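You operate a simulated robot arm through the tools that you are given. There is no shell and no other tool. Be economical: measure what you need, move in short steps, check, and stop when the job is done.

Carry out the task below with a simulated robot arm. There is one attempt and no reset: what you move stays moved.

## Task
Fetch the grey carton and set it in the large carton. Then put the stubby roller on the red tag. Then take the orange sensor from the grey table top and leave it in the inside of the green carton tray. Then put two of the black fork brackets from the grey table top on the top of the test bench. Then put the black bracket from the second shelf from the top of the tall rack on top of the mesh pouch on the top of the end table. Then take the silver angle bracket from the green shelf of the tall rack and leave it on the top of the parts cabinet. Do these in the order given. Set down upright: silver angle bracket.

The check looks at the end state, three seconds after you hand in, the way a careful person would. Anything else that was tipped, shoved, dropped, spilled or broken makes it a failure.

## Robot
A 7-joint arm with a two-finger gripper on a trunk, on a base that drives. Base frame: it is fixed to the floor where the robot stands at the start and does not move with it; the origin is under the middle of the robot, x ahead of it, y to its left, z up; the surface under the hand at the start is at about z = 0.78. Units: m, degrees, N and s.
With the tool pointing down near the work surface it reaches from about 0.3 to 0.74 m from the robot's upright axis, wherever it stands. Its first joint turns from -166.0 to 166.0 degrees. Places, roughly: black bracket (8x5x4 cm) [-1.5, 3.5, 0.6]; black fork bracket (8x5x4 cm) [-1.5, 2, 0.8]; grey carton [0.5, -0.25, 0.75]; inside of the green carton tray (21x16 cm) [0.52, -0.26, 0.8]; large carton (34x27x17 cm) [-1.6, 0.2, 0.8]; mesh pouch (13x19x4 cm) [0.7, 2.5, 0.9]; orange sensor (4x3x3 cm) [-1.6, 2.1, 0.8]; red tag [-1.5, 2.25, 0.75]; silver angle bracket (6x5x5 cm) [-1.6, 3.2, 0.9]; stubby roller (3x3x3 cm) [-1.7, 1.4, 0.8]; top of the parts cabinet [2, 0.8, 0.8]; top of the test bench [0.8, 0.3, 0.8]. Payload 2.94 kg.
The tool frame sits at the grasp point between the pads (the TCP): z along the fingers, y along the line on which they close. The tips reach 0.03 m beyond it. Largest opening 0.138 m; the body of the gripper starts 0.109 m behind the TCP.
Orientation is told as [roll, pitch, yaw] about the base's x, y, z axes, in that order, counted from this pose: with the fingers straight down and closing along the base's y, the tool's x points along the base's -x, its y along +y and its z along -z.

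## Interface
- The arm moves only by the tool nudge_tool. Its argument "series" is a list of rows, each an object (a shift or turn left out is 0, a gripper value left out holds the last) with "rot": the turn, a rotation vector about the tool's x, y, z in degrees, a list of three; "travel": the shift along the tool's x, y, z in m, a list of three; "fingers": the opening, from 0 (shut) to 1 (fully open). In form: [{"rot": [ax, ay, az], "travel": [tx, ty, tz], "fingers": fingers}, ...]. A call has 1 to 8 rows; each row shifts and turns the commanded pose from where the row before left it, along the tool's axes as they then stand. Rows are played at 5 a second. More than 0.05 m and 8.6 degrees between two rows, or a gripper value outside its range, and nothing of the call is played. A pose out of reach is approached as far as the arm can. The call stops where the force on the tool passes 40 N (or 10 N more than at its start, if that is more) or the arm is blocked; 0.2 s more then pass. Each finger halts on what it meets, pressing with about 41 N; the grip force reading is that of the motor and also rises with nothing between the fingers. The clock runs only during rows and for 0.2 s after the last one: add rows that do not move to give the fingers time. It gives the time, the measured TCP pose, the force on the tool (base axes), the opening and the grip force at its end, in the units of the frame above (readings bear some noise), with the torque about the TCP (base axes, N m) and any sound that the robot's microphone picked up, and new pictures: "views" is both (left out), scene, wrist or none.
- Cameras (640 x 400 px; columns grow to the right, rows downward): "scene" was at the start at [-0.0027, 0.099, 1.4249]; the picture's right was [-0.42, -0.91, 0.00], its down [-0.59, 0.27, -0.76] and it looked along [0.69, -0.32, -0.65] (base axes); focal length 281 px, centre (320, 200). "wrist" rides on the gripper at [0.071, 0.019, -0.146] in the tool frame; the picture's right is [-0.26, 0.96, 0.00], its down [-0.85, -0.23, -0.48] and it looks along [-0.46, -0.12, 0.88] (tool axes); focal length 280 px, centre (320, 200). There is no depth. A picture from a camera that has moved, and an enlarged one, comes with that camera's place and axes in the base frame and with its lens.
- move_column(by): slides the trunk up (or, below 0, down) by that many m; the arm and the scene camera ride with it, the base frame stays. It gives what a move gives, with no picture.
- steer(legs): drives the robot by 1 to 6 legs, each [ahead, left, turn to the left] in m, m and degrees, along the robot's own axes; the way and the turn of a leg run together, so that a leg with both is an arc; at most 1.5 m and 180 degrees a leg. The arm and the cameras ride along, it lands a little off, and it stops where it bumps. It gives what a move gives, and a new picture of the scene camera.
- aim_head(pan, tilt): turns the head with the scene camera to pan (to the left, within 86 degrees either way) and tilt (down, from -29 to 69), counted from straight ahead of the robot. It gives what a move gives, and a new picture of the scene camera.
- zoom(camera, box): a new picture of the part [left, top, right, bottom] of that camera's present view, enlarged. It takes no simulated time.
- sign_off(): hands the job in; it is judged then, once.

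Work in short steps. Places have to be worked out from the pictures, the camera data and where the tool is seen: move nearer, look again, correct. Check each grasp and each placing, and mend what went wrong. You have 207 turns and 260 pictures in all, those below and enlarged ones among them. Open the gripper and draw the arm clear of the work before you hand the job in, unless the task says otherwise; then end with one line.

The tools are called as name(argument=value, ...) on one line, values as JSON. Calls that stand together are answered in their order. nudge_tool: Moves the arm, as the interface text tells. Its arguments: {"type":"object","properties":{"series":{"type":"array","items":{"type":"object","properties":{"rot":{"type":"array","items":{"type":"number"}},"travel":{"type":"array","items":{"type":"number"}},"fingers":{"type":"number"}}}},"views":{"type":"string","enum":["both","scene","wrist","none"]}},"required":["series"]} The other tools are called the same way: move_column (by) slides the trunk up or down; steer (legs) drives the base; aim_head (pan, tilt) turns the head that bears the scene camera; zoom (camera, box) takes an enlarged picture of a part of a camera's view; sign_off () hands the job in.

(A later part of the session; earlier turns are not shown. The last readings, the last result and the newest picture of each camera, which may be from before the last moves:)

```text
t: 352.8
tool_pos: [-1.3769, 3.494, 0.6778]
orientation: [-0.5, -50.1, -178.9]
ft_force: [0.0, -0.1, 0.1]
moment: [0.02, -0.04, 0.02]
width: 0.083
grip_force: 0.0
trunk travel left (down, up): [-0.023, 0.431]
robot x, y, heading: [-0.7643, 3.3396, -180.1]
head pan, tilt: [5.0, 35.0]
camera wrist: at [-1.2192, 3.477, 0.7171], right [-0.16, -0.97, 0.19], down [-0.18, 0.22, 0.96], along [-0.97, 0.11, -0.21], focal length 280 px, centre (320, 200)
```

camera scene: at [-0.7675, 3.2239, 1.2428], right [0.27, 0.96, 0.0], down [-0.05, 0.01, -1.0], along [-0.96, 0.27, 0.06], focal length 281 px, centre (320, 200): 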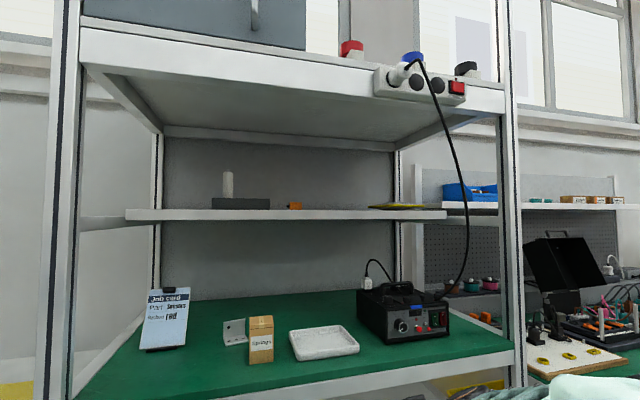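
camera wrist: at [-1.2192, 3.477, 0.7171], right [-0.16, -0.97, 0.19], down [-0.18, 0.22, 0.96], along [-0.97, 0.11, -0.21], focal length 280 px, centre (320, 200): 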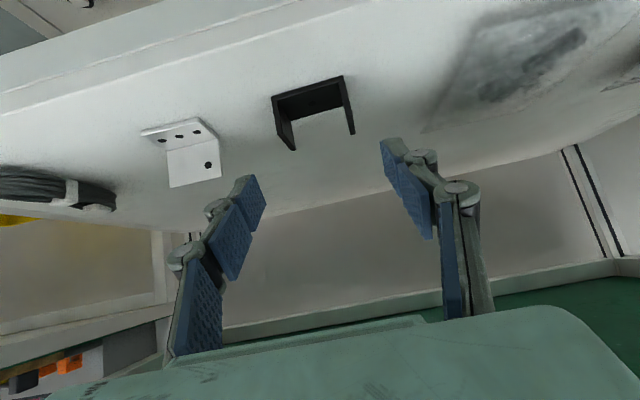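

Aligned. Final slide of 12 cm to the bracket.

nudge_tool(series=[{"travel": [0.001, 0, 0.04]}, {"travel": [0.001, 0, 0.04]}, {"travel": [0.001, 0, 0.025]}, {}], views="wrist")

```text
t: 353.8
tool_pos: [-1.4516, 3.4903, 0.6077]
orientation: [-0.5, -49.9, -178.9]
ft_force: [0.5, -0.1, -0.9]
moment: [0.0, -0.01, 0.02]
width: 0.083
grip_force: 0.0
trunk travel left (down, up): [-0.023, 0.431]
robot x, y, heading: [-0.7617, 3.3328, -179.7]
head pan, tilt: [5.0, 35.0]
camera wrist: at [-1.2935, 3.4735, 0.6465], right [-0.16, -0.97, 0.2], down [-0.18, 0.22, 0.96], along [-0.97, 0.11, -0.21], focal length 280 px, centre (320, 200)
```

wrist: 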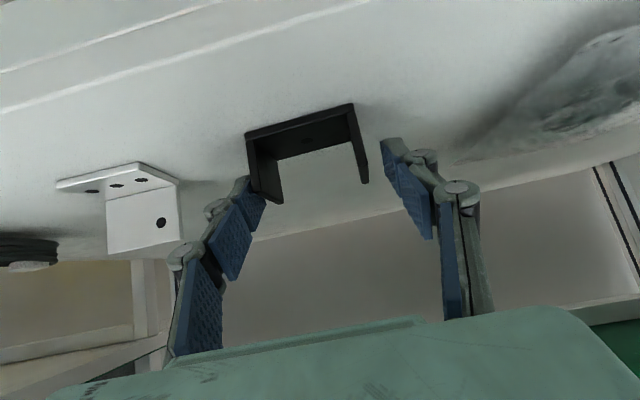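

I shift 3 mm and advance the last 2 cm, then close.

nudge_tool(series=[{"travel": [0.0, -0.003, 0.008]}, {"travel": [0.0, 0, 0.008]}, {"fingers": 0.45}, {}, {}, {}], views="wrist")

```text
t: 355.2
tool_pos: [-1.465, 3.493, 0.5974]
orientation: [-0.5, -50.0, -178.9]
ft_force: [-0.7, 1.1, 1.3]
moment: [0.05, 0.01, 0.08]
width: 0.0695
grip_force: 40.7
trunk travel left (down, up): [-0.023, 0.431]
robot x, y, heading: [-0.7634, 3.3332, -179.9]
head pan, tilt: [5.0, 35.0]
camera wrist: at [-1.3059, 3.4762, 0.6366], right [-0.16, -0.97, 0.2], down [-0.18, 0.22, 0.96], along [-0.97, 0.11, -0.21], focal length 280 px, centre (320, 200)
```

wrist: 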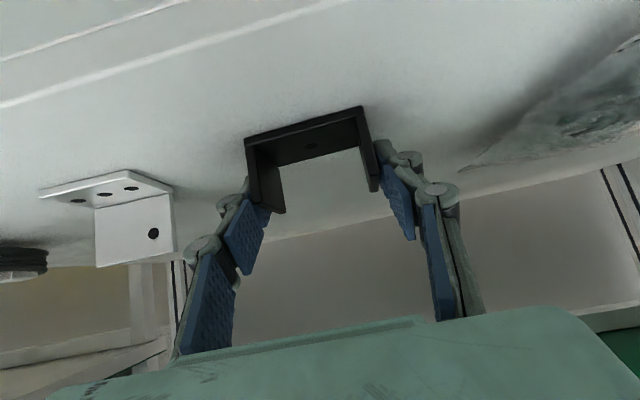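

Gripped. I lift slightly and withdraw along the tool axis.

nudge_tool(series=[{"travel": [-0.015, 0, -0.013]}, {"travel": [0, 0, -0.045]}, {"travel": [0, 0, -0.045]}, {"travel": [0, 0, -0.045]}, {"travel": [0, 0, -0.045]}, {"travel": [0, 0, -0.045]}, {}], views="wrist")

```text
t: 356.8
tool_pos: [-1.2916, 3.4951, 0.7617]
orientation: [-0.5, -49.9, -179.0]
ft_force: [-0.9, -0.3, -1.4]
moment: [0.0, -0.01, 0.02]
width: 0.0693
grip_force: 41.0
trunk travel left (down, up): [-0.023, 0.431]
robot x, y, heading: [-0.7623, 3.3365, -179.8]
head pan, tilt: [5.0, 35.0]
camera wrist: at [-1.1338, 3.4776, 0.8002], right [-0.16, -0.97, 0.19], down [-0.19, 0.22, 0.96], along [-0.97, 0.11, -0.21], focal length 280 px, centre (320, 200)
```

wrist: 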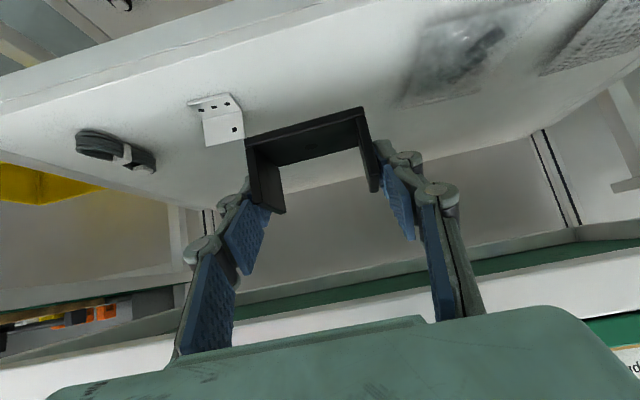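

Held. I back out, raise the trunk, and turn to face the end table.

steer(legs=[[-0.3, 0, 0]])

move_column(by=0.35)

steer(legs=[[0, 0.8, 0], [0, 0, 180]])

aim_head(pan=0, tilt=35)

```text
t: 358.8
tool_pos: [-1.0038, 3.4963, 0.7609]
orientation: [-0.5, -49.9, -178.9]
ft_force: [-0.4, 1.0, -2.4]
moment: [-0.03, -0.03, 0.01]
width: 0.0691
grip_force: 40.3
trunk travel left (down, up): [-0.023, 0.431]
robot x, y, heading: [-0.4788, 3.3347, -179.5]
head pan, tilt: [5.0, 35.0]
camera scene: at [-0.4825, 3.1934, 1.1817], right [-0.09, 1.0, 0.0], down [0.57, 0.05, -0.82], along [-0.82, -0.08, -0.57], focal length 281 px, centre (320, 200)
```

scene: 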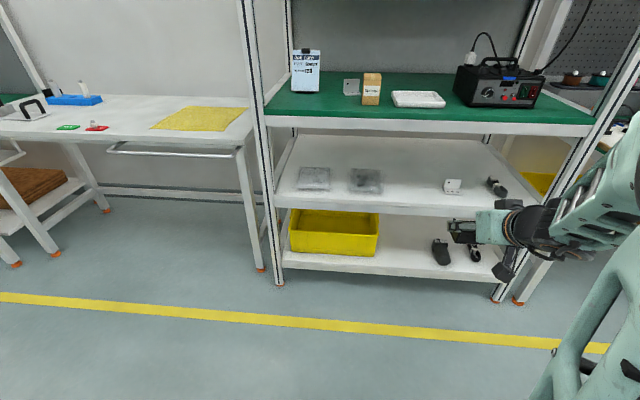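

```text
t: 362.2
tool_pos: [-1.0039, 3.4952, 1.1104]
orientation: [-0.4, -49.9, -178.9]
ft_force: [0.0, 0.2, -1.0]
moment: [-0.01, 0.01, 0.03]
width: 0.0693
grip_force: 40.3
trunk travel left (down, up): [-0.373, 0.081]
robot x, y, heading: [-0.4735, 3.3394, -179.7]
head pan, tilt: [5.0, 35.0]
```

```text
t: 377.0
tool_pos: [0.0651, 2.3806, 1.1112]
orientation: [-0.4, -49.9, 1.7]
ft_force: [-0.2, 0.1, -1.4]
moment: [0.01, -0.02, 0.01]
width: 0.069
grip_force: 40.4
trunk travel left (down, up): [-0.373, 0.081]
robot x, y, heading: [-0.4609, 2.5343, 0.8]
head pan, tilt: [5.0, 35.0]
camera scene: at [-0.4579, 2.6764, 1.5317], right [0.1, -0.99, 0.0], down [-0.57, -0.06, -0.82], along [0.81, 0.08, -0.57], focal length 281 px, centre (320, 200)
```

scene: 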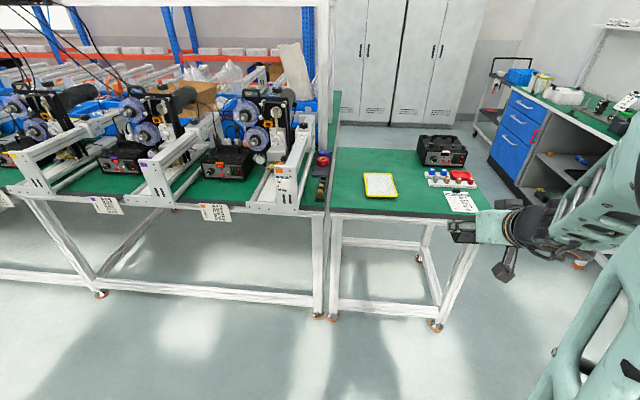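

```text
t: 377.7
tool_pos: [0.0655, 2.3821, 1.1105]
orientation: [-0.5, -50.0, 1.7]
ft_force: [0.0, -0.5, -1.2]
moment: [-0.01, 0.02, 0.01]
width: 0.0689
grip_force: 40.8
trunk travel left (down, up): [-0.373, 0.081]
robot x, y, heading: [-0.4653, 2.5327, 0.8]
head pan, tilt: [0.0, 35.0]
camera scene: at [-0.4575, 2.6687, 1.5317], right [0.02, -1.0, 0.0], down [-0.57, -0.01, -0.82], along [0.82, 0.01, -0.57], focal length 281 px, centre (320, 200)
```

scene: 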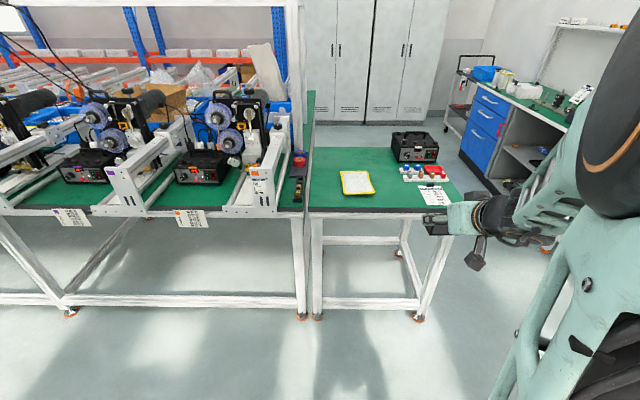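

The white mesh pouch with yellow rim is near (0.72, 2.50). I drive up to it.

steer(legs=[[0, 0.12, -0.8], [0.48, 0, 0]])

nudge_tool(series=[{}], views="wrist")

```text
t: 381.8
tool_pos: [0.5481, 2.4894, 1.1106]
orientation: [-0.4, -49.9, 0.8]
ft_force: [0.6, 0.2, -0.4]
moment: [0.05, 0.01, 0.0]
width: 0.0689
grip_force: 40.6
trunk travel left (down, up): [-0.373, 0.081]
robot x, y, heading: [0.0182, 2.6492, 0.1]
head pan, tilt: [0.0, 35.0]
camera scene: at [0.0306, 2.7853, 1.5317], right [0.0, -1.0, 0.0], down [-0.57, 0.0, -0.82], along [0.82, 0.0, -0.57], focal length 281 px, centre (320, 200)
```

scene: 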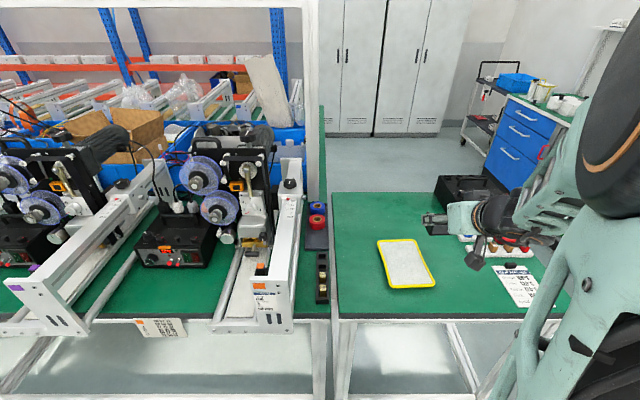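

```text
t: 382.2
tool_pos: [0.5491, 2.4891, 1.1114]
orientation: [-0.5, -49.8, 0.9]
ft_force: [0.1, -0.4, -2.3]
moment: [0.0, -0.02, 0.02]
width: 0.0685
grip_force: 41.7
trunk travel left (down, up): [-0.373, 0.081]
robot x, y, heading: [0.0206, 2.6529, -0.1]
head pan, tilt: [0.0, 35.0]
camera wrist: at [0.3918, 2.5083, 1.1499], right [0.16, 0.97, 0.19], down [0.18, -0.22, 0.96], along [0.97, -0.12, -0.21], focal length 280 px, centre (320, 200)
```

wrist: 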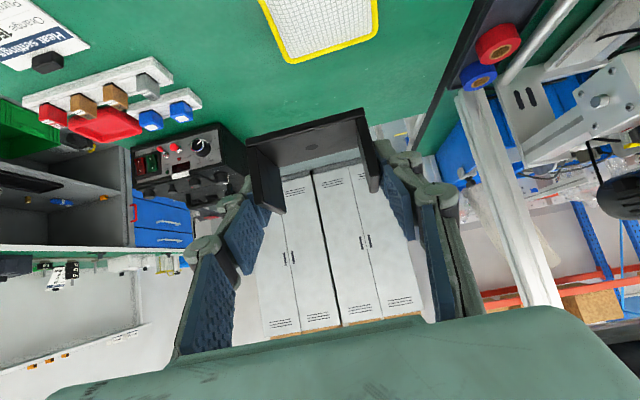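

Pouch top: z≈0.86, x 0.555–0.75, centre (0.652, 2.512). I bring the bracket over it, stopping ~5 cm above.

nudge_tool(series=[{"travel": [0.016, 0.006, 0.0437]}, {"travel": [0.016, 0.006, 0.0437]}, {"travel": [0.016, 0.006, 0.0437]}, {"travel": [0.016, 0.005, 0.0437]}, {}], views="both")

```text
t: 383.4
tool_pos: [0.6414, 2.5122, 0.9449]
orientation: [-0.6, -50.0, 0.9]
ft_force: [0.4, 1.4, -2.3]
moment: [-0.02, 0.01, 0.01]
width: 0.0694
grip_force: 40.7
trunk travel left (down, up): [-0.373, 0.081]
robot x, y, heading: [0.0197, 2.6502, -0.0]
head pan, tilt: [0.0, 35.0]
camera scene: at [0.0304, 2.7853, 1.5317], right [0.0, -1.0, 0.0], down [-0.57, 0.0, -0.82], along [0.82, 0.0, -0.57], focal length 281 px, centre (320, 200)
camera wrist: at [0.4842, 2.5305, 0.9848], right [0.16, 0.97, 0.19], down [0.18, -0.22, 0.96], along [0.97, -0.12, -0.21], focal length 280 px, centre (320, 200)
```

scene: 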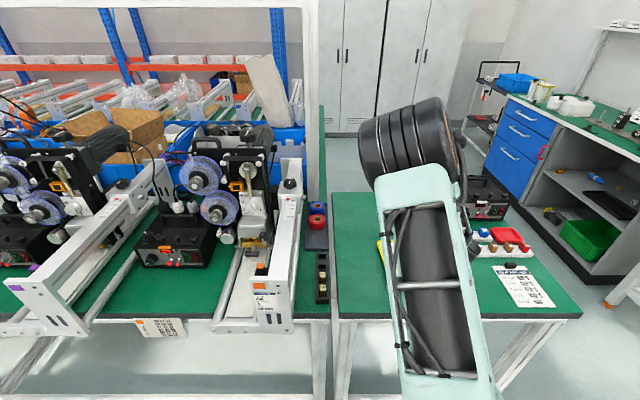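
wrist: 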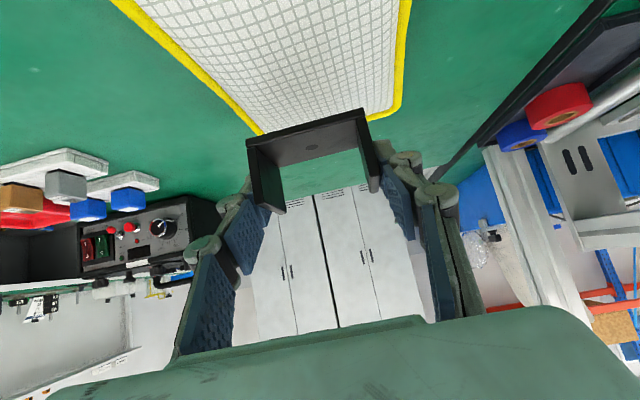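

Refined: pouch top z≈0.83, centre about (0.683, 2.51). I shift forward 3 cm and lower.

nudge_tool(series=[{"travel": [0.0134, 0.001, 0.031]}, {"travel": [0.0134, 0.001, 0.031]}, {}], views="wrist")

```text
t: 384.1
tool_pos: [0.6773, 2.5115, 0.9063]
orientation: [-0.3, -52.1, 0.6]
ft_force: [3.1, 0.1, 18.4]
moment: [0.07, 0.16, -0.02]
width: 0.0694
grip_force: 41.6
trunk travel left (down, up): [-0.373, 0.081]
robot x, y, heading: [0.0196, 2.6537, 0.2]
head pan, tilt: [0.0, 35.0]
stopped in row 3: the force on the tool passed its limit at 60 N (the readings are from after the stop); the commanded pose is now the measured one
camera wrist: at [0.5185, 2.5305, 0.9392], right [0.16, 0.97, 0.2], down [0.15, -0.23, 0.96], along [0.98, -0.12, -0.18], focal length 280 px, centre (320, 200)
```

wrist: 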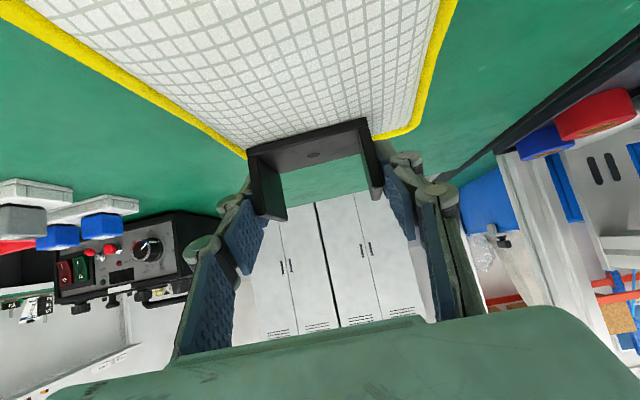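

Contact on the pouch (top ~0.87 in the middle). I relax the pitch error, ease up 2 mm and look before releasing.

nudge_tool(series=[{"travel": [-0.0023, 0, -0.0019], "rot": [0, 2.1, 0]}, {}, {}], views="wrist")

```text
t: 384.9
tool_pos: [0.6747, 2.5108, 0.9058]
orientation: [-0.5, -49.7, 0.6]
ft_force: [7.6, -0.3, 26.0]
moment: [-0.01, -0.97, 0.04]
width: 0.0693
grip_force: 40.8
trunk travel left (down, up): [-0.373, 0.081]
robot x, y, heading: [0.0211, 2.6487, 0.1]
head pan, tilt: [0.0, 35.0]
camera wrist: at [0.5187, 2.5306, 0.9465], right [0.16, 0.97, 0.2], down [0.19, -0.23, 0.96], along [0.97, -0.12, -0.22], focal length 280 px, centre (320, 200)
```

wrist: 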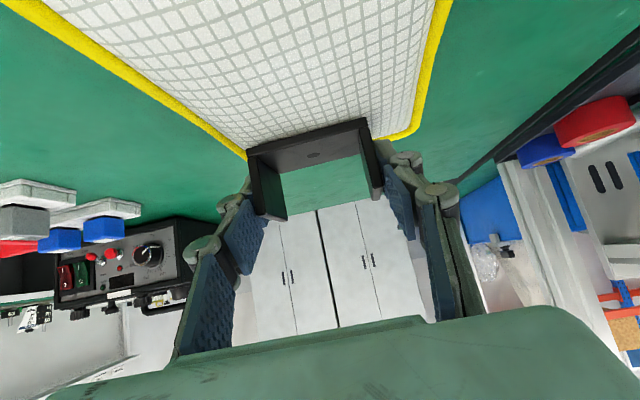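

nudge_tool(series=[{"travel": [-0.0023, 0, -0.0019]}, {}], views="none")

```text
t: 385.5
tool_pos: [0.6752, 2.5108, 0.906]
orientation: [-0.4, -49.5, 0.7]
ft_force: [6.5, 1.4, 19.1]
moment: [0.16, -0.81, 0.04]
width: 0.0694
grip_force: 41.1
trunk travel left (down, up): [-0.373, 0.081]
robot x, y, heading: [0.0208, 2.6482, 0.2]
head pan, tilt: [0.0, 35.0]
```

nudge_tool(series=[{"travel": [-0.003, 0, -0.0025]}, {}, {"fingers": 0.6}, {}, {}], views="wrist")

```text
t: 386.7
tool_pos: [0.6734, 2.5112, 0.9083]
orientation: [-0.4, -49.1, 0.5]
ft_force: [-0.5, 0.5, -0.1]
moment: [-0.01, 0.01, -0.01]
width: 0.0829
grip_force: 0.1
trunk travel left (down, up): [-0.373, 0.081]
robot x, y, heading: [0.0231, 2.6516, -0.1]
head pan, tilt: [0.0, 35.0]
camera wrist: at [0.5181, 2.5298, 0.9496], right [0.17, 0.97, 0.19], down [0.2, -0.23, 0.95], along [0.97, -0.12, -0.23], focal length 280 px, centre (320, 200)
```

wrist: 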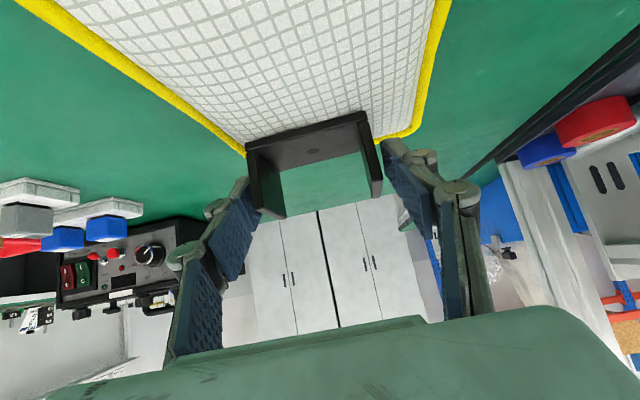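

Released and stable. I withdraw along the tool axis and view it from the scene camera.

nudge_tool(series=[{"travel": [0, 0, -0.03]}, {"travel": [0, 0, -0.045]}, {"travel": [0, 0, -0.045]}, {"travel": [0, 0, -0.045]}, {"travel": [0, 0, -0.045]}, {}], views="wrist")

steer(legs=[[-0.45, 0, 0]])

zoom(camera="scene", box=[310, 140, 470, 240])

```text
t: 388.1
tool_pos: [0.5171, 2.5101, 1.051]
orientation: [-0.4, -49.3, 0.5]
ft_force: [0.1, -0.9, 0.8]
moment: [-0.03, 0.01, 0.02]
width: 0.083
grip_force: 0.0
trunk travel left (down, up): [-0.373, 0.081]
robot x, y, heading: [0.0217, 2.6482, 0.1]
head pan, tilt: [0.0, 35.0]
camera wrist: at [0.3597, 2.5293, 1.0918], right [0.17, 0.97, 0.19], down [0.19, -0.23, 0.95], along [0.97, -0.12, -0.23], focal length 280 px, centre (320, 200)
```

wrist: 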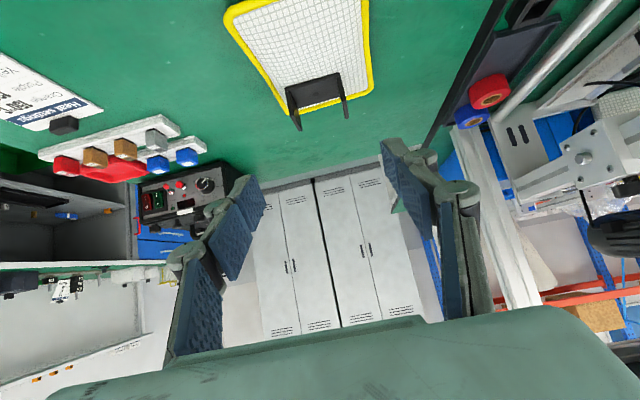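

```text
t: 390.8
tool_pos: [0.0673, 2.5115, 1.0507]
orientation: [-0.3, -49.4, 0.7]
ft_force: [-0.2, 0.0, 0.3]
moment: [0.01, -0.02, 0.02]
width: 0.0829
grip_force: 0.1
trunk travel left (down, up): [-0.373, 0.081]
robot x, y, heading: [-0.4276, 2.6494, 0.4]
head pan, tilt: [0.0, 35.0]
camera scene: at [-0.4206, 2.7845, 1.5317], right [0.0, -1.0, 0.0], down [-0.57, 0.0, -0.82], along [0.82, 0.0, -0.57], focal length 281 px, centre (320, 200)
```

scene: 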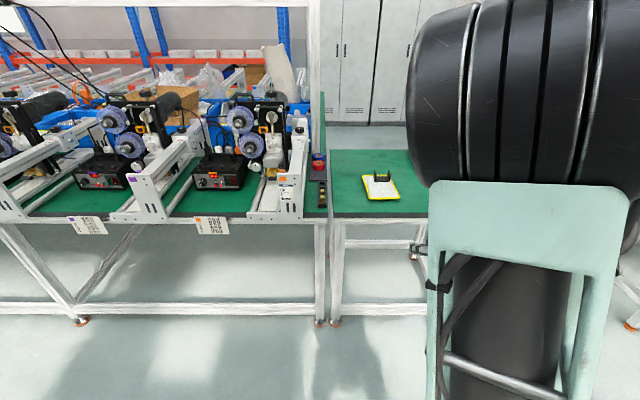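

```text
4.00 times, centred on (390, 190) of scene
camera zoom: at [-0.4206, 2.7845, 1.5317], right [0.0, -1.0, 0.0], down [-0.57, 0.0, -0.82], along [0.82, 0.0, -0.57], focal length 1124 px, centre (40, 240)
```

zoom: 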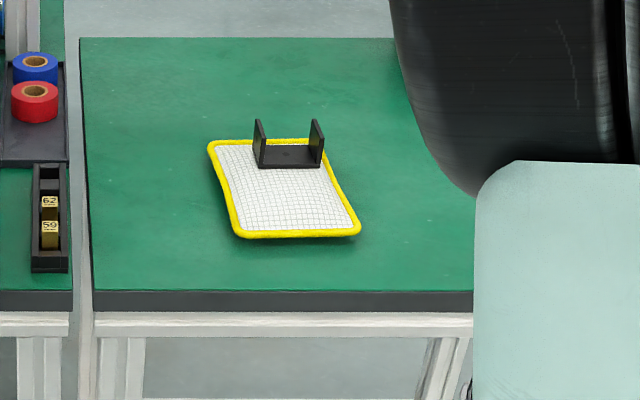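

The bracket's base lies fully on the pouch. Now the silver angle bracket: turn to the rack's green shelf.

steer(legs=[[0, 0, 180], [0, -0.42, 0]])

nudge_tool(series=[{}], views="wrist")

```text
t: 402.5
tool_pos: [-0.9549, 3.1761, 1.0504]
orientation: [-0.4, -49.4, -176.1]
ft_force: [-0.2, -1.1, -0.5]
moment: [-0.01, 0.01, 0.0]
width: 0.0829
grip_force: 0.0
trunk travel left (down, up): [-0.373, 0.081]
robot x, y, heading: [-0.4514, 3.0621, -176.4]
head pan, tilt: [0.0, 35.0]
camera scene: at [-0.4524, 2.9288, 1.5317], right [-0.06, 1.0, 0.0], down [0.57, 0.03, -0.82], along [-0.82, -0.05, -0.57], focal length 281 px, centre (320, 200)
```

scene: 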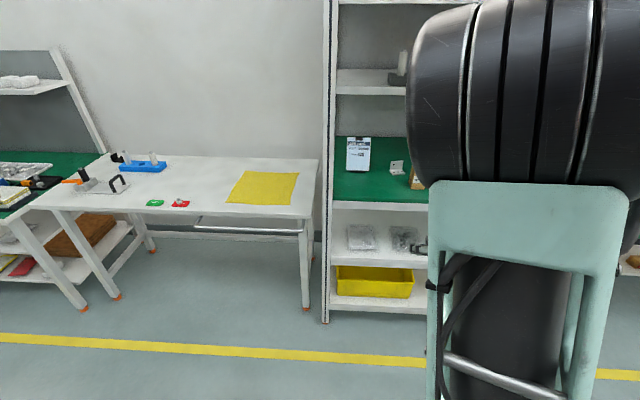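

```text
t: 402.9
tool_pos: [-0.9567, 3.1762, 1.0524]
orientation: [-0.4, -49.3, -176.1]
ft_force: [-0.3, 0.9, 0.2]
moment: [-0.03, 0.01, -0.02]
width: 0.0828
grip_force: 0.0
trunk travel left (down, up): [-0.373, 0.081]
robot x, y, heading: [-0.4527, 3.0615, -176.4]
head pan, tilt: [0.0, 35.0]
camera wrist: at [-0.7978, 3.1675, 1.0918], right [-0.11, -0.97, 0.19], down [-0.21, 0.21, 0.95], along [-0.97, 0.06, -0.22], focal length 280 px, centre (320, 200)
```

wrist: 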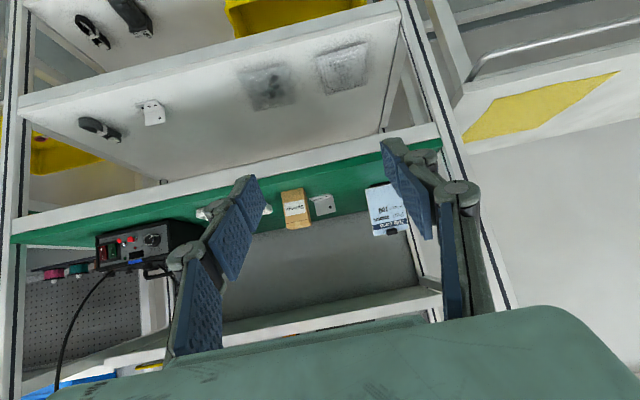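

zoom(camera="wrist", box=[270, 170, 430, 250])

zoom(camera="scene", box=[335, 130, 431, 200])

```text
4.00 times, centred on (350, 210) of wrist
camera zoom: at [-0.7978, 3.1675, 1.0918], right [-0.11, -0.97, 0.19], down [-0.21, 0.21, 0.95], along [-0.97, 0.06, -0.22], focal length 1122 px, centre (200, 160)
```

zoom: 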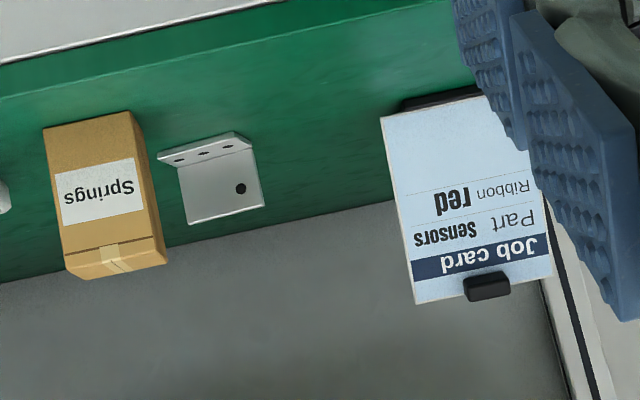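

```text
5.71 times, centred on (383, 165) of scene
camera zoom: at [-0.4524, 2.9287, 1.5317], right [-0.06, 1.0, 0.0], down [0.57, 0.03, -0.82], along [-0.82, -0.05, -0.57], focal length 1606 px, centre (-40, 400)
```

zoom: 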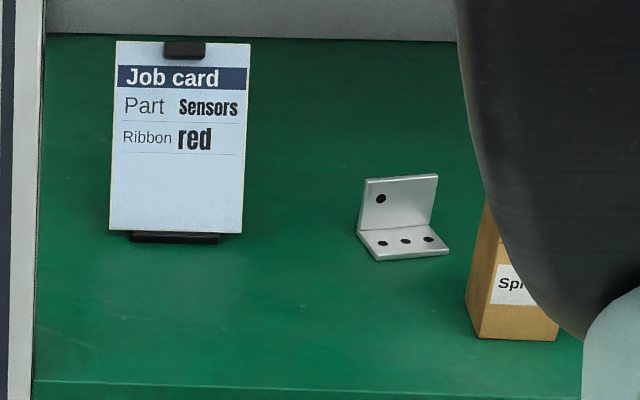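

The L-bracket stands upright on the green shelf at ~(-1.60, 3.214), skewed ~13°, vertical plate at the back. I reduce tilt to 30°, yaw 9°, raise a bit, and approach.

nudge_tool(series=[{"rot": [0, 6.5, 0]}, {"rot": [0, 6.5, 0]}, {"rot": [0, 6.4, 0]}, {"rot": [-2.8, 0, -4.8]}, {"rot": [-2.8, 0, -4.8]}, {}], views="none")

move_column(by=0.08)

steer(legs=[[0, 0, -3.6], [0.38, 0, 0]])

nudge_tool(series=[{}], views="wrist")

```text
t: 404.3
tool_pos: [-0.9552, 3.1768, 1.05]
orientation: [-0.2, -29.8, -165.2]
ft_force: [-0.7, -0.5, -0.3]
moment: [0.01, -0.03, 0.01]
width: 0.0825
grip_force: 0.1
trunk travel left (down, up): [-0.373, 0.081]
robot x, y, heading: [-0.4548, 3.0633, -176.6]
head pan, tilt: [0.0, 35.0]
```

```text
t: 405.4
tool_pos: [-0.9556, 3.1766, 1.1303]
orientation: [-0.2, -29.8, -165.3]
ft_force: [0.3, 1.1, -1.3]
moment: [0.0, -0.01, 0.0]
width: 0.083
grip_force: 0.0
trunk travel left (down, up): [-0.453, 0.001]
robot x, y, heading: [-0.4527, 3.0652, -176.2]
head pan, tilt: [0.0, 35.0]
```

```text
t: 408.3
tool_pos: [-1.3282, 3.2109, 1.1309]
orientation: [-0.2, -29.8, -168.8]
ft_force: [-0.2, 0.1, 0.0]
moment: [0.0, -0.01, 0.02]
width: 0.0827
grip_force: 0.1
trunk travel left (down, up): [-0.453, 0.001]
robot x, y, heading: [-0.8345, 3.0668, 179.6]
head pan, tilt: [0.0, 35.0]
camera scene: at [-0.8434, 2.9313, 1.6117], right [0.01, 1.0, 0.0], down [0.57, 0.0, -0.82], along [-0.82, 0.0, -0.57], focal length 281 px, centre (320, 200)
```

scene: 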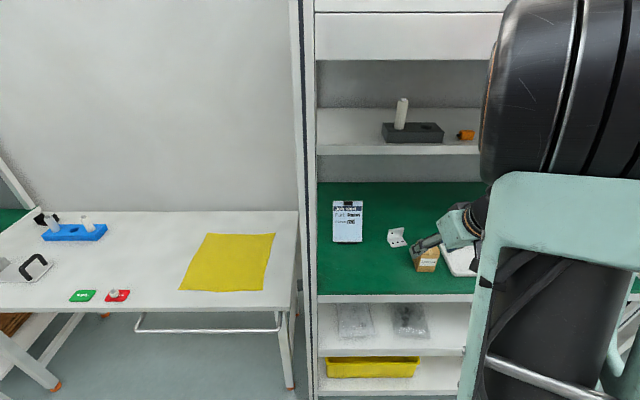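

```text
t: 408.7
tool_pos: [-1.3283, 3.2102, 1.1294]
orientation: [-0.2, -29.8, -168.8]
ft_force: [0.7, -0.4, 0.6]
moment: [-0.02, 0.02, 0.02]
width: 0.0829
grip_force: 0.0
trunk travel left (down, up): [-0.453, 0.001]
robot x, y, heading: [-0.8333, 3.069, 179.5]
head pan, tilt: [0.0, 35.0]
camera wrist: at [-1.1933, 3.2178, 1.2207], right [-0.04, -0.99, 0.13], down [-0.53, 0.13, 0.84], along [-0.84, -0.04, -0.53], focal length 280 px, centre (320, 200)
```

wrist: 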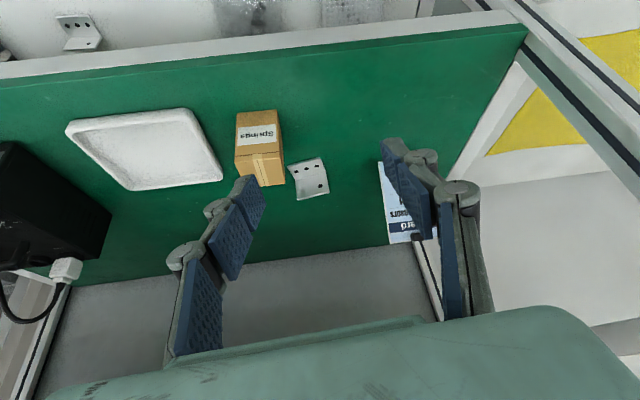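

zoom(camera="scene", box=[370, 215, 450, 275])

zoom(camera="wrist", box=[230, 130, 390, 230])

```text
6.67 times, centred on (410, 245) of scene
camera zoom: at [-0.843, 2.9313, 1.6117], right [0.01, 1.0, 0.0], down [0.57, 0.0, -0.82], along [-0.82, 0.0, -0.57], focal length 1873 px, centre (-280, -100)
```

zoom: 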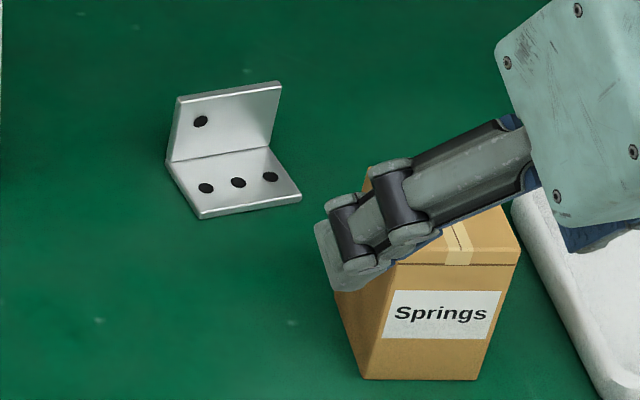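

```text
4.00 times, centred on (310, 180) of wrist
camera zoom: at [-1.1933, 3.2178, 1.2207], right [-0.04, -0.99, 0.13], down [-0.53, 0.13, 0.84], along [-0.84, -0.04, -0.53], focal length 1122 px, centre (360, 280)
```

zoom: 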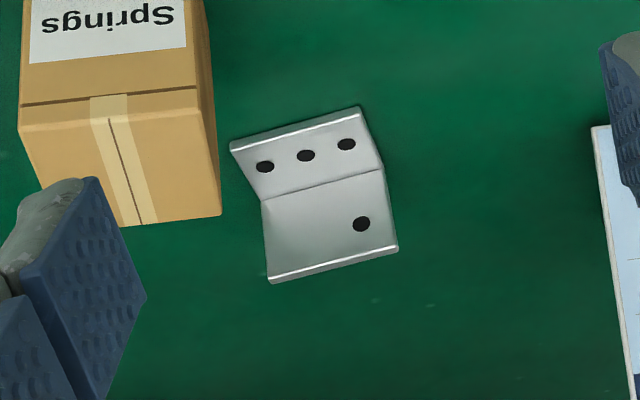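

Corner of the L is at (-1.614, 3.209, 0.900), 10.7° skew — the tool matches. I drive 17 cm closer, keeping height.

steer(legs=[[0.17, 0, 0]])

nudge_tool(series=[{}], views="wrist")

```text
t: 410.2
tool_pos: [-1.4989, 3.2109, 1.1296]
orientation: [-0.3, -29.8, -168.8]
ft_force: [-1.1, 0.4, -0.7]
moment: [0.0, 0.0, 0.01]
width: 0.0826
grip_force: 0.2
trunk travel left (down, up): [-0.453, 0.001]
robot x, y, heading: [-1.0045, 3.0666, 179.8]
head pan, tilt: [0.0, 35.0]
camera scene: at [-1.013, 2.9321, 1.6117], right [0.0, 1.0, 0.0], down [0.57, 0.0, -0.82], along [-0.82, 0.0, -0.57], focal length 281 px, centre (320, 200)
```

scene: 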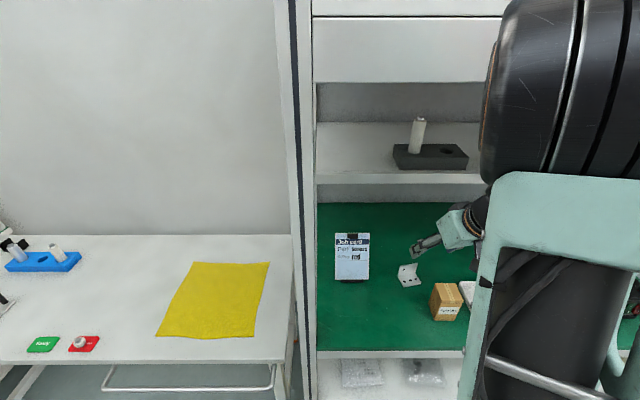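

```text
t: 410.6
tool_pos: [-1.4981, 3.2113, 1.1295]
orientation: [-0.3, -29.9, -168.8]
ft_force: [-0.3, 0.1, 0.1]
moment: [-0.01, 0.02, 0.04]
width: 0.083
grip_force: 0.0
trunk travel left (down, up): [-0.453, 0.001]
robot x, y, heading: [-1.0037, 3.069, 179.8]
head pan, tilt: [0.0, 35.0]
camera wrist: at [-1.3628, 3.2184, 1.2207], right [-0.04, -0.99, 0.13], down [-0.53, 0.13, 0.84], along [-0.84, -0.04, -0.53], focal length 280 px, centre (320, 200)
```

wrist: 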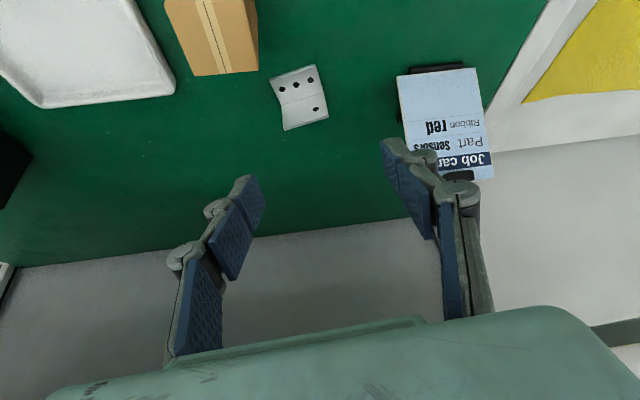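

Clear path between card and box. I slide down along the tool axis and check.

nudge_tool(series=[{"travel": [0.001, -0.004, 0.045]}, {"travel": [0.001, -0.004, 0.045]}, {"travel": [0.002, -0.004, 0.045]}, {}], views="wrist")

```text
t: 411.6
tool_pos: [-1.562, 3.2088, 1.0099]
orientation: [-0.3, -30.0, -168.8]
ft_force: [-0.1, 0.5, -0.7]
moment: [0.01, -0.02, -0.03]
width: 0.0828
grip_force: 0.0
trunk travel left (down, up): [-0.453, 0.001]
robot x, y, heading: [-1.0061, 3.0683, 179.7]
head pan, tilt: [0.0, 35.0]
camera wrist: at [-1.4268, 3.2164, 1.1012], right [-0.04, -0.99, 0.13], down [-0.53, 0.13, 0.84], along [-0.84, -0.04, -0.53], focal length 280 px, centre (320, 200)
```

wrist: 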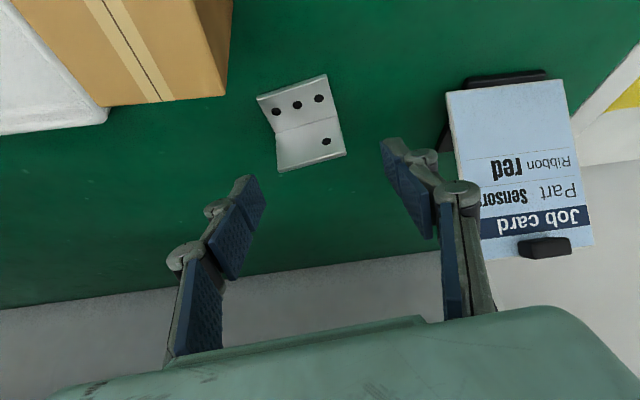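

nudge_tool(series=[{"travel": [0.001, -0.003, 0.03]}, {"travel": [0.001, -0.003, 0.03]}, {"travel": [0.001, -0.002, 0.018]}, {}], views="wrist")

```text
t: 412.6
tool_pos: [-1.6001, 3.2129, 0.9417]
orientation: [-0.2, -29.8, -168.8]
ft_force: [-0.3, -0.4, -0.1]
moment: [0.0, -0.01, 0.01]
width: 0.0827
grip_force: 0.0
trunk travel left (down, up): [-0.453, 0.001]
robot x, y, heading: [-1.0027, 3.0683, 179.9]
head pan, tilt: [0.0, 35.0]
camera wrist: at [-1.4636, 3.2199, 1.0328], right [-0.04, -0.99, 0.13], down [-0.53, 0.13, 0.84], along [-0.84, -0.04, -0.53], focal length 280 px, centre (320, 200)
```

wrist: 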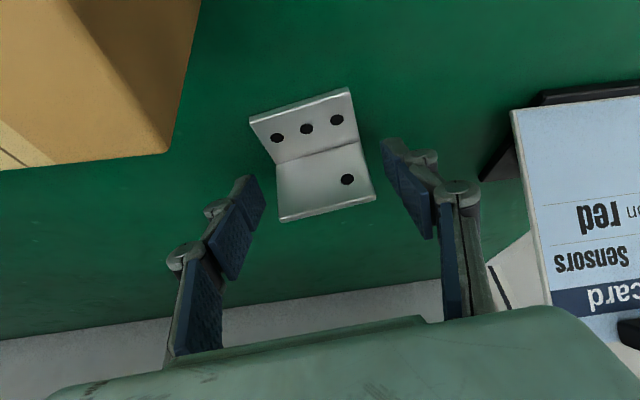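

nudge_tool(series=[{"travel": [0.0, 0.003, 0.009]}, {}, {"fingers": 0.3}, {}, {}, {}], views="wrist")

```text
t: 414.0
tool_pos: [-1.6024, 3.2094, 0.9343]
orientation: [-0.3, -29.9, -168.8]
ft_force: [-1.0, 0.2, 1.8]
moment: [0.08, -0.05, 0.02]
width: 0.0596
grip_force: 40.8
trunk travel left (down, up): [-0.453, 0.001]
robot x, y, heading: [-1.0053, 3.0681, 179.5]
head pan, tilt: [0.0, 35.0]
camera wrist: at [-1.4682, 3.217, 1.0248], right [-0.04, -0.99, 0.13], down [-0.53, 0.13, 0.84], along [-0.84, -0.04, -0.53], focal length 280 px, centre (320, 200)
```

wrist: 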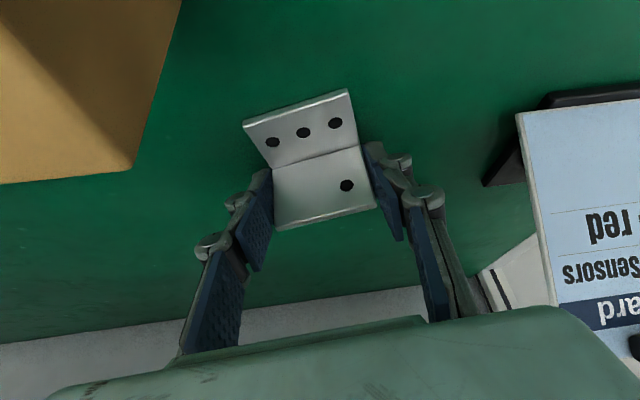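

Gripped at 6 cm. I lift straight up and check.

nudge_tool(series=[{"travel": [-0.01, 0, -0.0174]}, {"travel": [-0.0224, 0, -0.039]}, {"travel": [-0.0224, 0, -0.039]}, {"travel": [-0.0224, 0, -0.039]}, {}], views="wrist")

```text
t: 415.2
tool_pos: [-1.6054, 3.207, 1.0885]
orientation: [-0.2, -29.8, -168.8]
ft_force: [0.3, 0.1, -1.7]
moment: [0.02, -0.04, -0.02]
width: 0.0597
grip_force: 41.3
trunk travel left (down, up): [-0.453, 0.001]
robot x, y, heading: [-1.0027, 3.0683, 179.7]
head pan, tilt: [0.0, 35.0]
camera wrist: at [-1.4705, 3.214, 1.1791], right [-0.04, -0.99, 0.13], down [-0.53, 0.13, 0.84], along [-0.84, -0.04, -0.53], focal length 280 px, centre (320, 200)
```

wrist: 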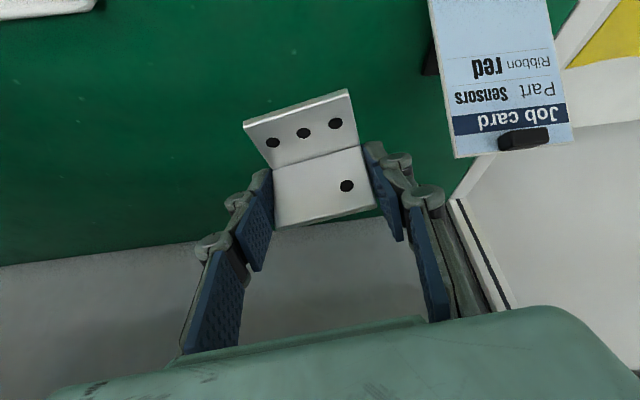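

The bracket is held upright. I back out, drive to y≈1.45 and turn to look towards the parts cabinet.

steer(legs=[[-0.58, 0, 0], [0, 1.5, 0], [0, 0, -180]])

aim_head(pan=10, tilt=20)

```text
t: 438.5
tool_pos: [0.1865, 1.4678, 1.088]
orientation: [-0.2, -29.9, 13.8]
ft_force: [-0.6, 0.5, -1.1]
moment: [-0.01, 0.01, 0.02]
width: 0.0594
grip_force: 40.8
trunk travel left (down, up): [-0.453, 0.001]
robot x, y, heading: [-0.4196, 1.5796, 2.2]
head pan, tilt: [0.0, 35.0]
camera scene: at [-0.4178, 1.7132, 1.6117], right [0.04, -1.0, 0.0], down [-0.57, -0.02, -0.82], along [0.82, 0.03, -0.57], focal length 281 px, centre (320, 200)
```

scene: 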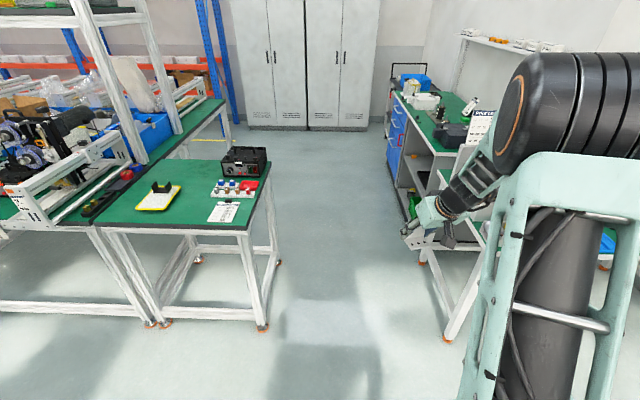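

```text
t: 439.3
tool_pos: [0.1865, 1.4675, 1.0882]
orientation: [-0.2, -29.8, 13.8]
ft_force: [0.3, -0.3, -1.4]
moment: [0.05, 0.01, -0.01]
width: 0.0591
grip_force: 40.8
trunk travel left (down, up): [-0.453, 0.001]
robot x, y, heading: [-0.4226, 1.5762, 2.2]
head pan, tilt: [10.0, 20.0]
camera scene: at [-0.4148, 1.7295, 1.6355], right [0.21, -0.98, 0.0], down [-0.34, -0.07, -0.94], along [0.92, 0.2, -0.34], focal length 281 px, centre (320, 200)
```

scene: 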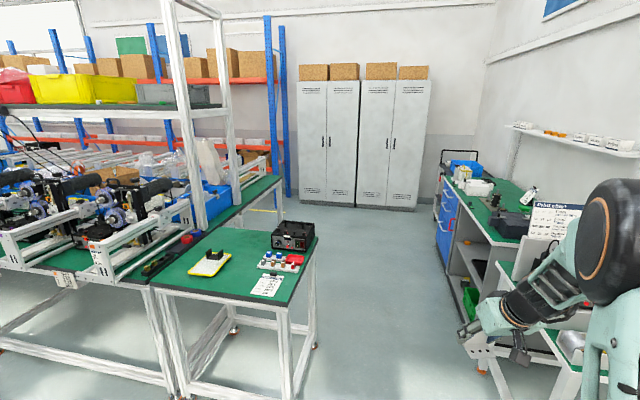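

The parts cabinet (blue drawers, green top) has its front at y≈0.93, x 1.35–2.9. I drive through the gap and look at its top.

steer(legs=[[0, 0, -2.2], [1.5, 0, 0], [0.3, 0, 0]])

aim_head(pan=-60, tilt=35)

```text
t: 448.7
tool_pos: [1.9748, 1.4469, 1.0888]
orientation: [-0.2, -29.9, 11.3]
ft_force: [0.8, 0.4, -1.3]
moment: [0.03, 0.03, -0.02]
width: 0.0594
grip_force: 41.4
trunk travel left (down, up): [-0.453, 0.001]
robot x, y, heading: [1.3744, 1.5859, -0.0]
head pan, tilt: [10.0, 20.0]
camera scene: at [1.3866, 1.735, 1.6356], right [0.17, -0.99, 0.0], down [-0.34, -0.06, -0.94], along [0.93, 0.16, -0.34], focal length 281 px, centre (320, 200)
```

scene: 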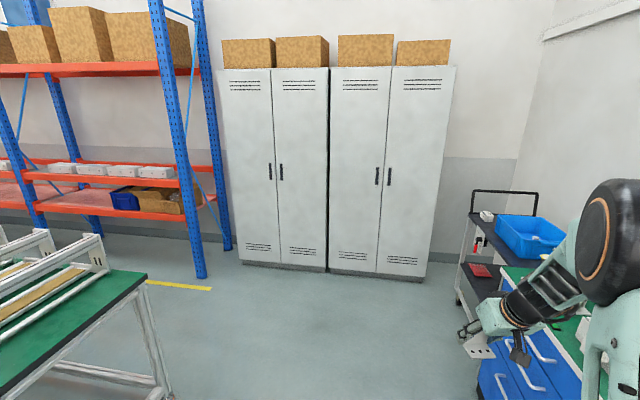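

```text
t: 450.1
tool_pos: [1.9747, 1.447, 1.0882]
orientation: [-0.3, -29.9, 11.3]
ft_force: [0.8, 0.4, -0.9]
moment: [-0.04, -0.01, -0.01]
width: 0.0594
grip_force: 40.9
trunk travel left (down, up): [-0.453, 0.001]
robot x, y, heading: [1.3746, 1.582, 0.2]
head pan, tilt: [-60.0, 35.0]
camera scene: at [1.3381, 1.6427, 1.6118], right [-0.87, -0.5, 0.0], down [-0.29, 0.5, -0.82], along [0.41, -0.71, -0.57], focal length 281 px, centre (320, 200)
```

scene: 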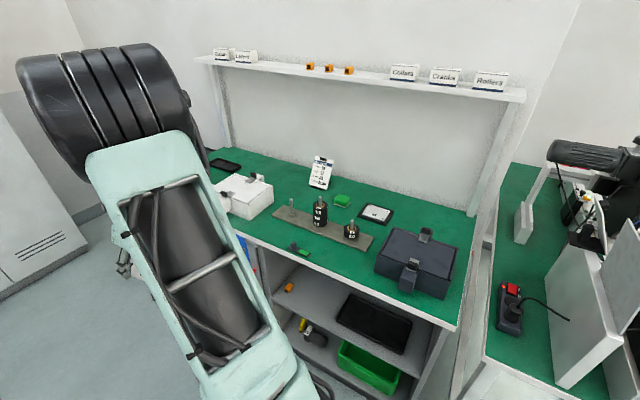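

Free spot on the cabinet top in front of the weights plate: about (1.66, 0.955). I drive ahead 0.42 m and turn right to face it.

steer(legs=[[0.42, 0.05, 0], [0, 0, -90]])

aim_head(pan=0, tilt=40)

nudge_tool(series=[{}], views="wrist")

```text
t: 456.5
tool_pos: [1.6615, 1.0327, 1.0873]
orientation: [-0.2, -29.8, -77.3]
ft_force: [0.1, -0.8, -1.1]
moment: [0.02, 0.02, 0.0]
width: 0.0589
grip_force: 41.2
trunk travel left (down, up): [-0.453, 0.001]
robot x, y, heading: [1.7817, 1.6365, -88.9]
head pan, tilt: [-60.0, 35.0]
camera scene: at [1.8424, 1.6726, 1.6117], right [-0.52, 0.86, 0.0], down [0.49, 0.3, -0.82], along [-0.7, -0.42, -0.57], focal length 281 px, centre (320, 200)
```

scene: 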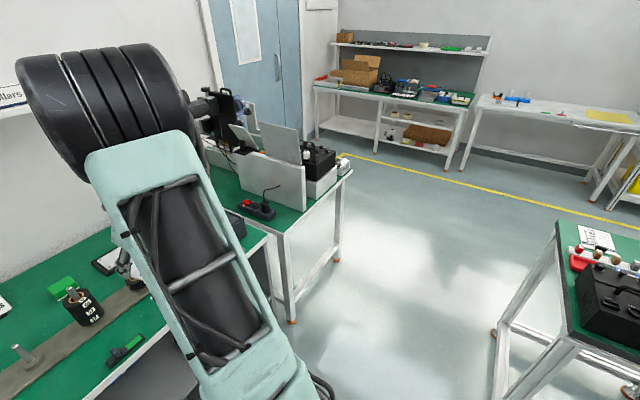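

```text
t: 457.8
tool_pos: [1.6605, 1.0306, 1.0886]
orientation: [-0.1, -29.7, -77.4]
ft_force: [0.9, -0.6, -2.1]
moment: [0.03, 0.04, 0.01]
width: 0.0592
grip_force: 40.6
trunk travel left (down, up): [-0.453, 0.001]
robot x, y, heading: [1.7834, 1.6356, -88.8]
head pan, tilt: [0.0, 40.0]
camera scene: at [1.9195, 1.6333, 1.6042], right [-1.0, -0.02, 0.0], down [-0.01, 0.64, -0.77], along [0.02, -0.77, -0.64], focal length 281 px, centre (320, 200)
```

scene: 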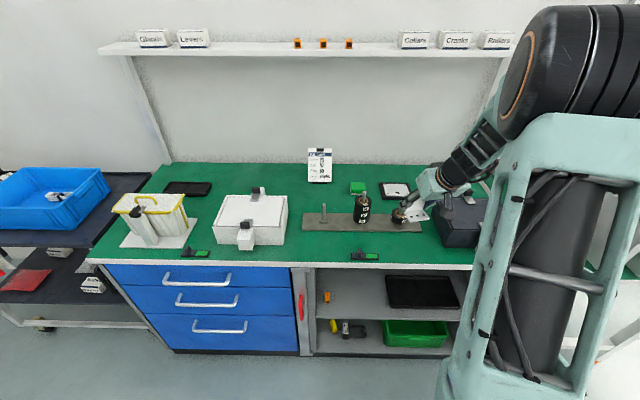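

```text
t: 458.2
tool_pos: [1.6604, 1.0315, 1.0874]
orientation: [-0.2, -29.7, -77.3]
ft_force: [-0.1, -0.2, -2.1]
moment: [0.0, 0.0, -0.01]
width: 0.0597
grip_force: 41.5
trunk travel left (down, up): [-0.453, 0.001]
robot x, y, heading: [1.7829, 1.6376, -88.7]
head pan, tilt: [0.0, 40.0]
camera wrist: at [1.6506, 1.1666, 1.1788], right [0.99, -0.01, 0.13], down [-0.11, -0.54, 0.84], along [0.06, -0.84, -0.53], focal length 280 px, centre (320, 200)
```

wrist: 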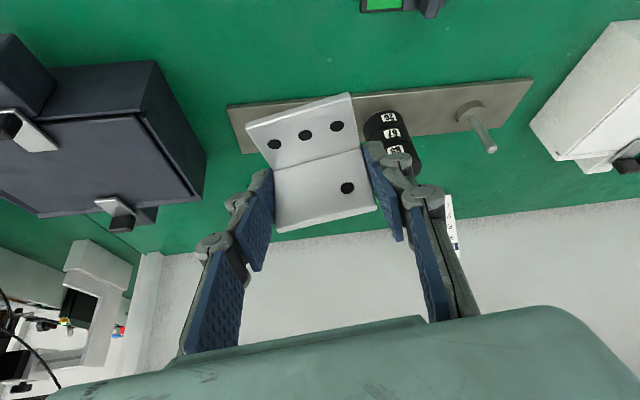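

Spot between case (x<1.52) and green tool (x>1.72), top z≈0.80. I bring the bracket to above (1.615, 0.935).

nudge_tool(series=[{"travel": [0.006, -0.0131, 0.0444]}, {"travel": [0.006, -0.0131, 0.0444]}, {"travel": [0.006, -0.0131, 0.0444]}, {"travel": [0.006, -0.0131, 0.03]}, {}], views="both")

```text
t: 459.4
tool_pos: [1.6211, 0.9591, 0.936]
orientation: [-0.3, -29.8, -77.3]
ft_force: [0.5, 0.1, -1.5]
moment: [-0.01, -0.01, 0.01]
width: 0.0593
grip_force: 41.0
trunk travel left (down, up): [-0.453, 0.001]
robot x, y, heading: [1.7847, 1.6382, -88.9]
head pan, tilt: [0.0, 40.0]
camera scene: at [1.9196, 1.6334, 1.6042], right [-1.0, -0.02, 0.0], down [-0.01, 0.64, -0.77], along [0.02, -0.77, -0.64], focal length 281 px, centre (320, 200)
camera wrist: at [1.6118, 1.0944, 1.0255], right [0.99, -0.01, 0.13], down [-0.11, -0.54, 0.84], along [0.06, -0.84, -0.53], focal length 280 px, centre (320, 200)
```

scene: 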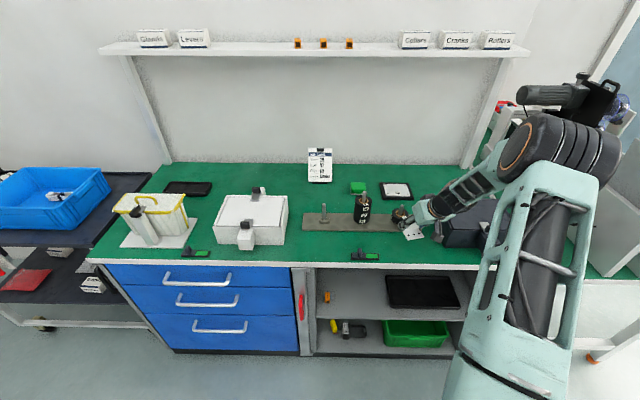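
wrist: 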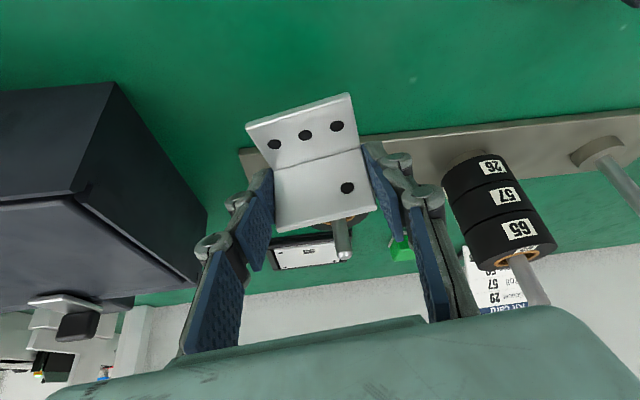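

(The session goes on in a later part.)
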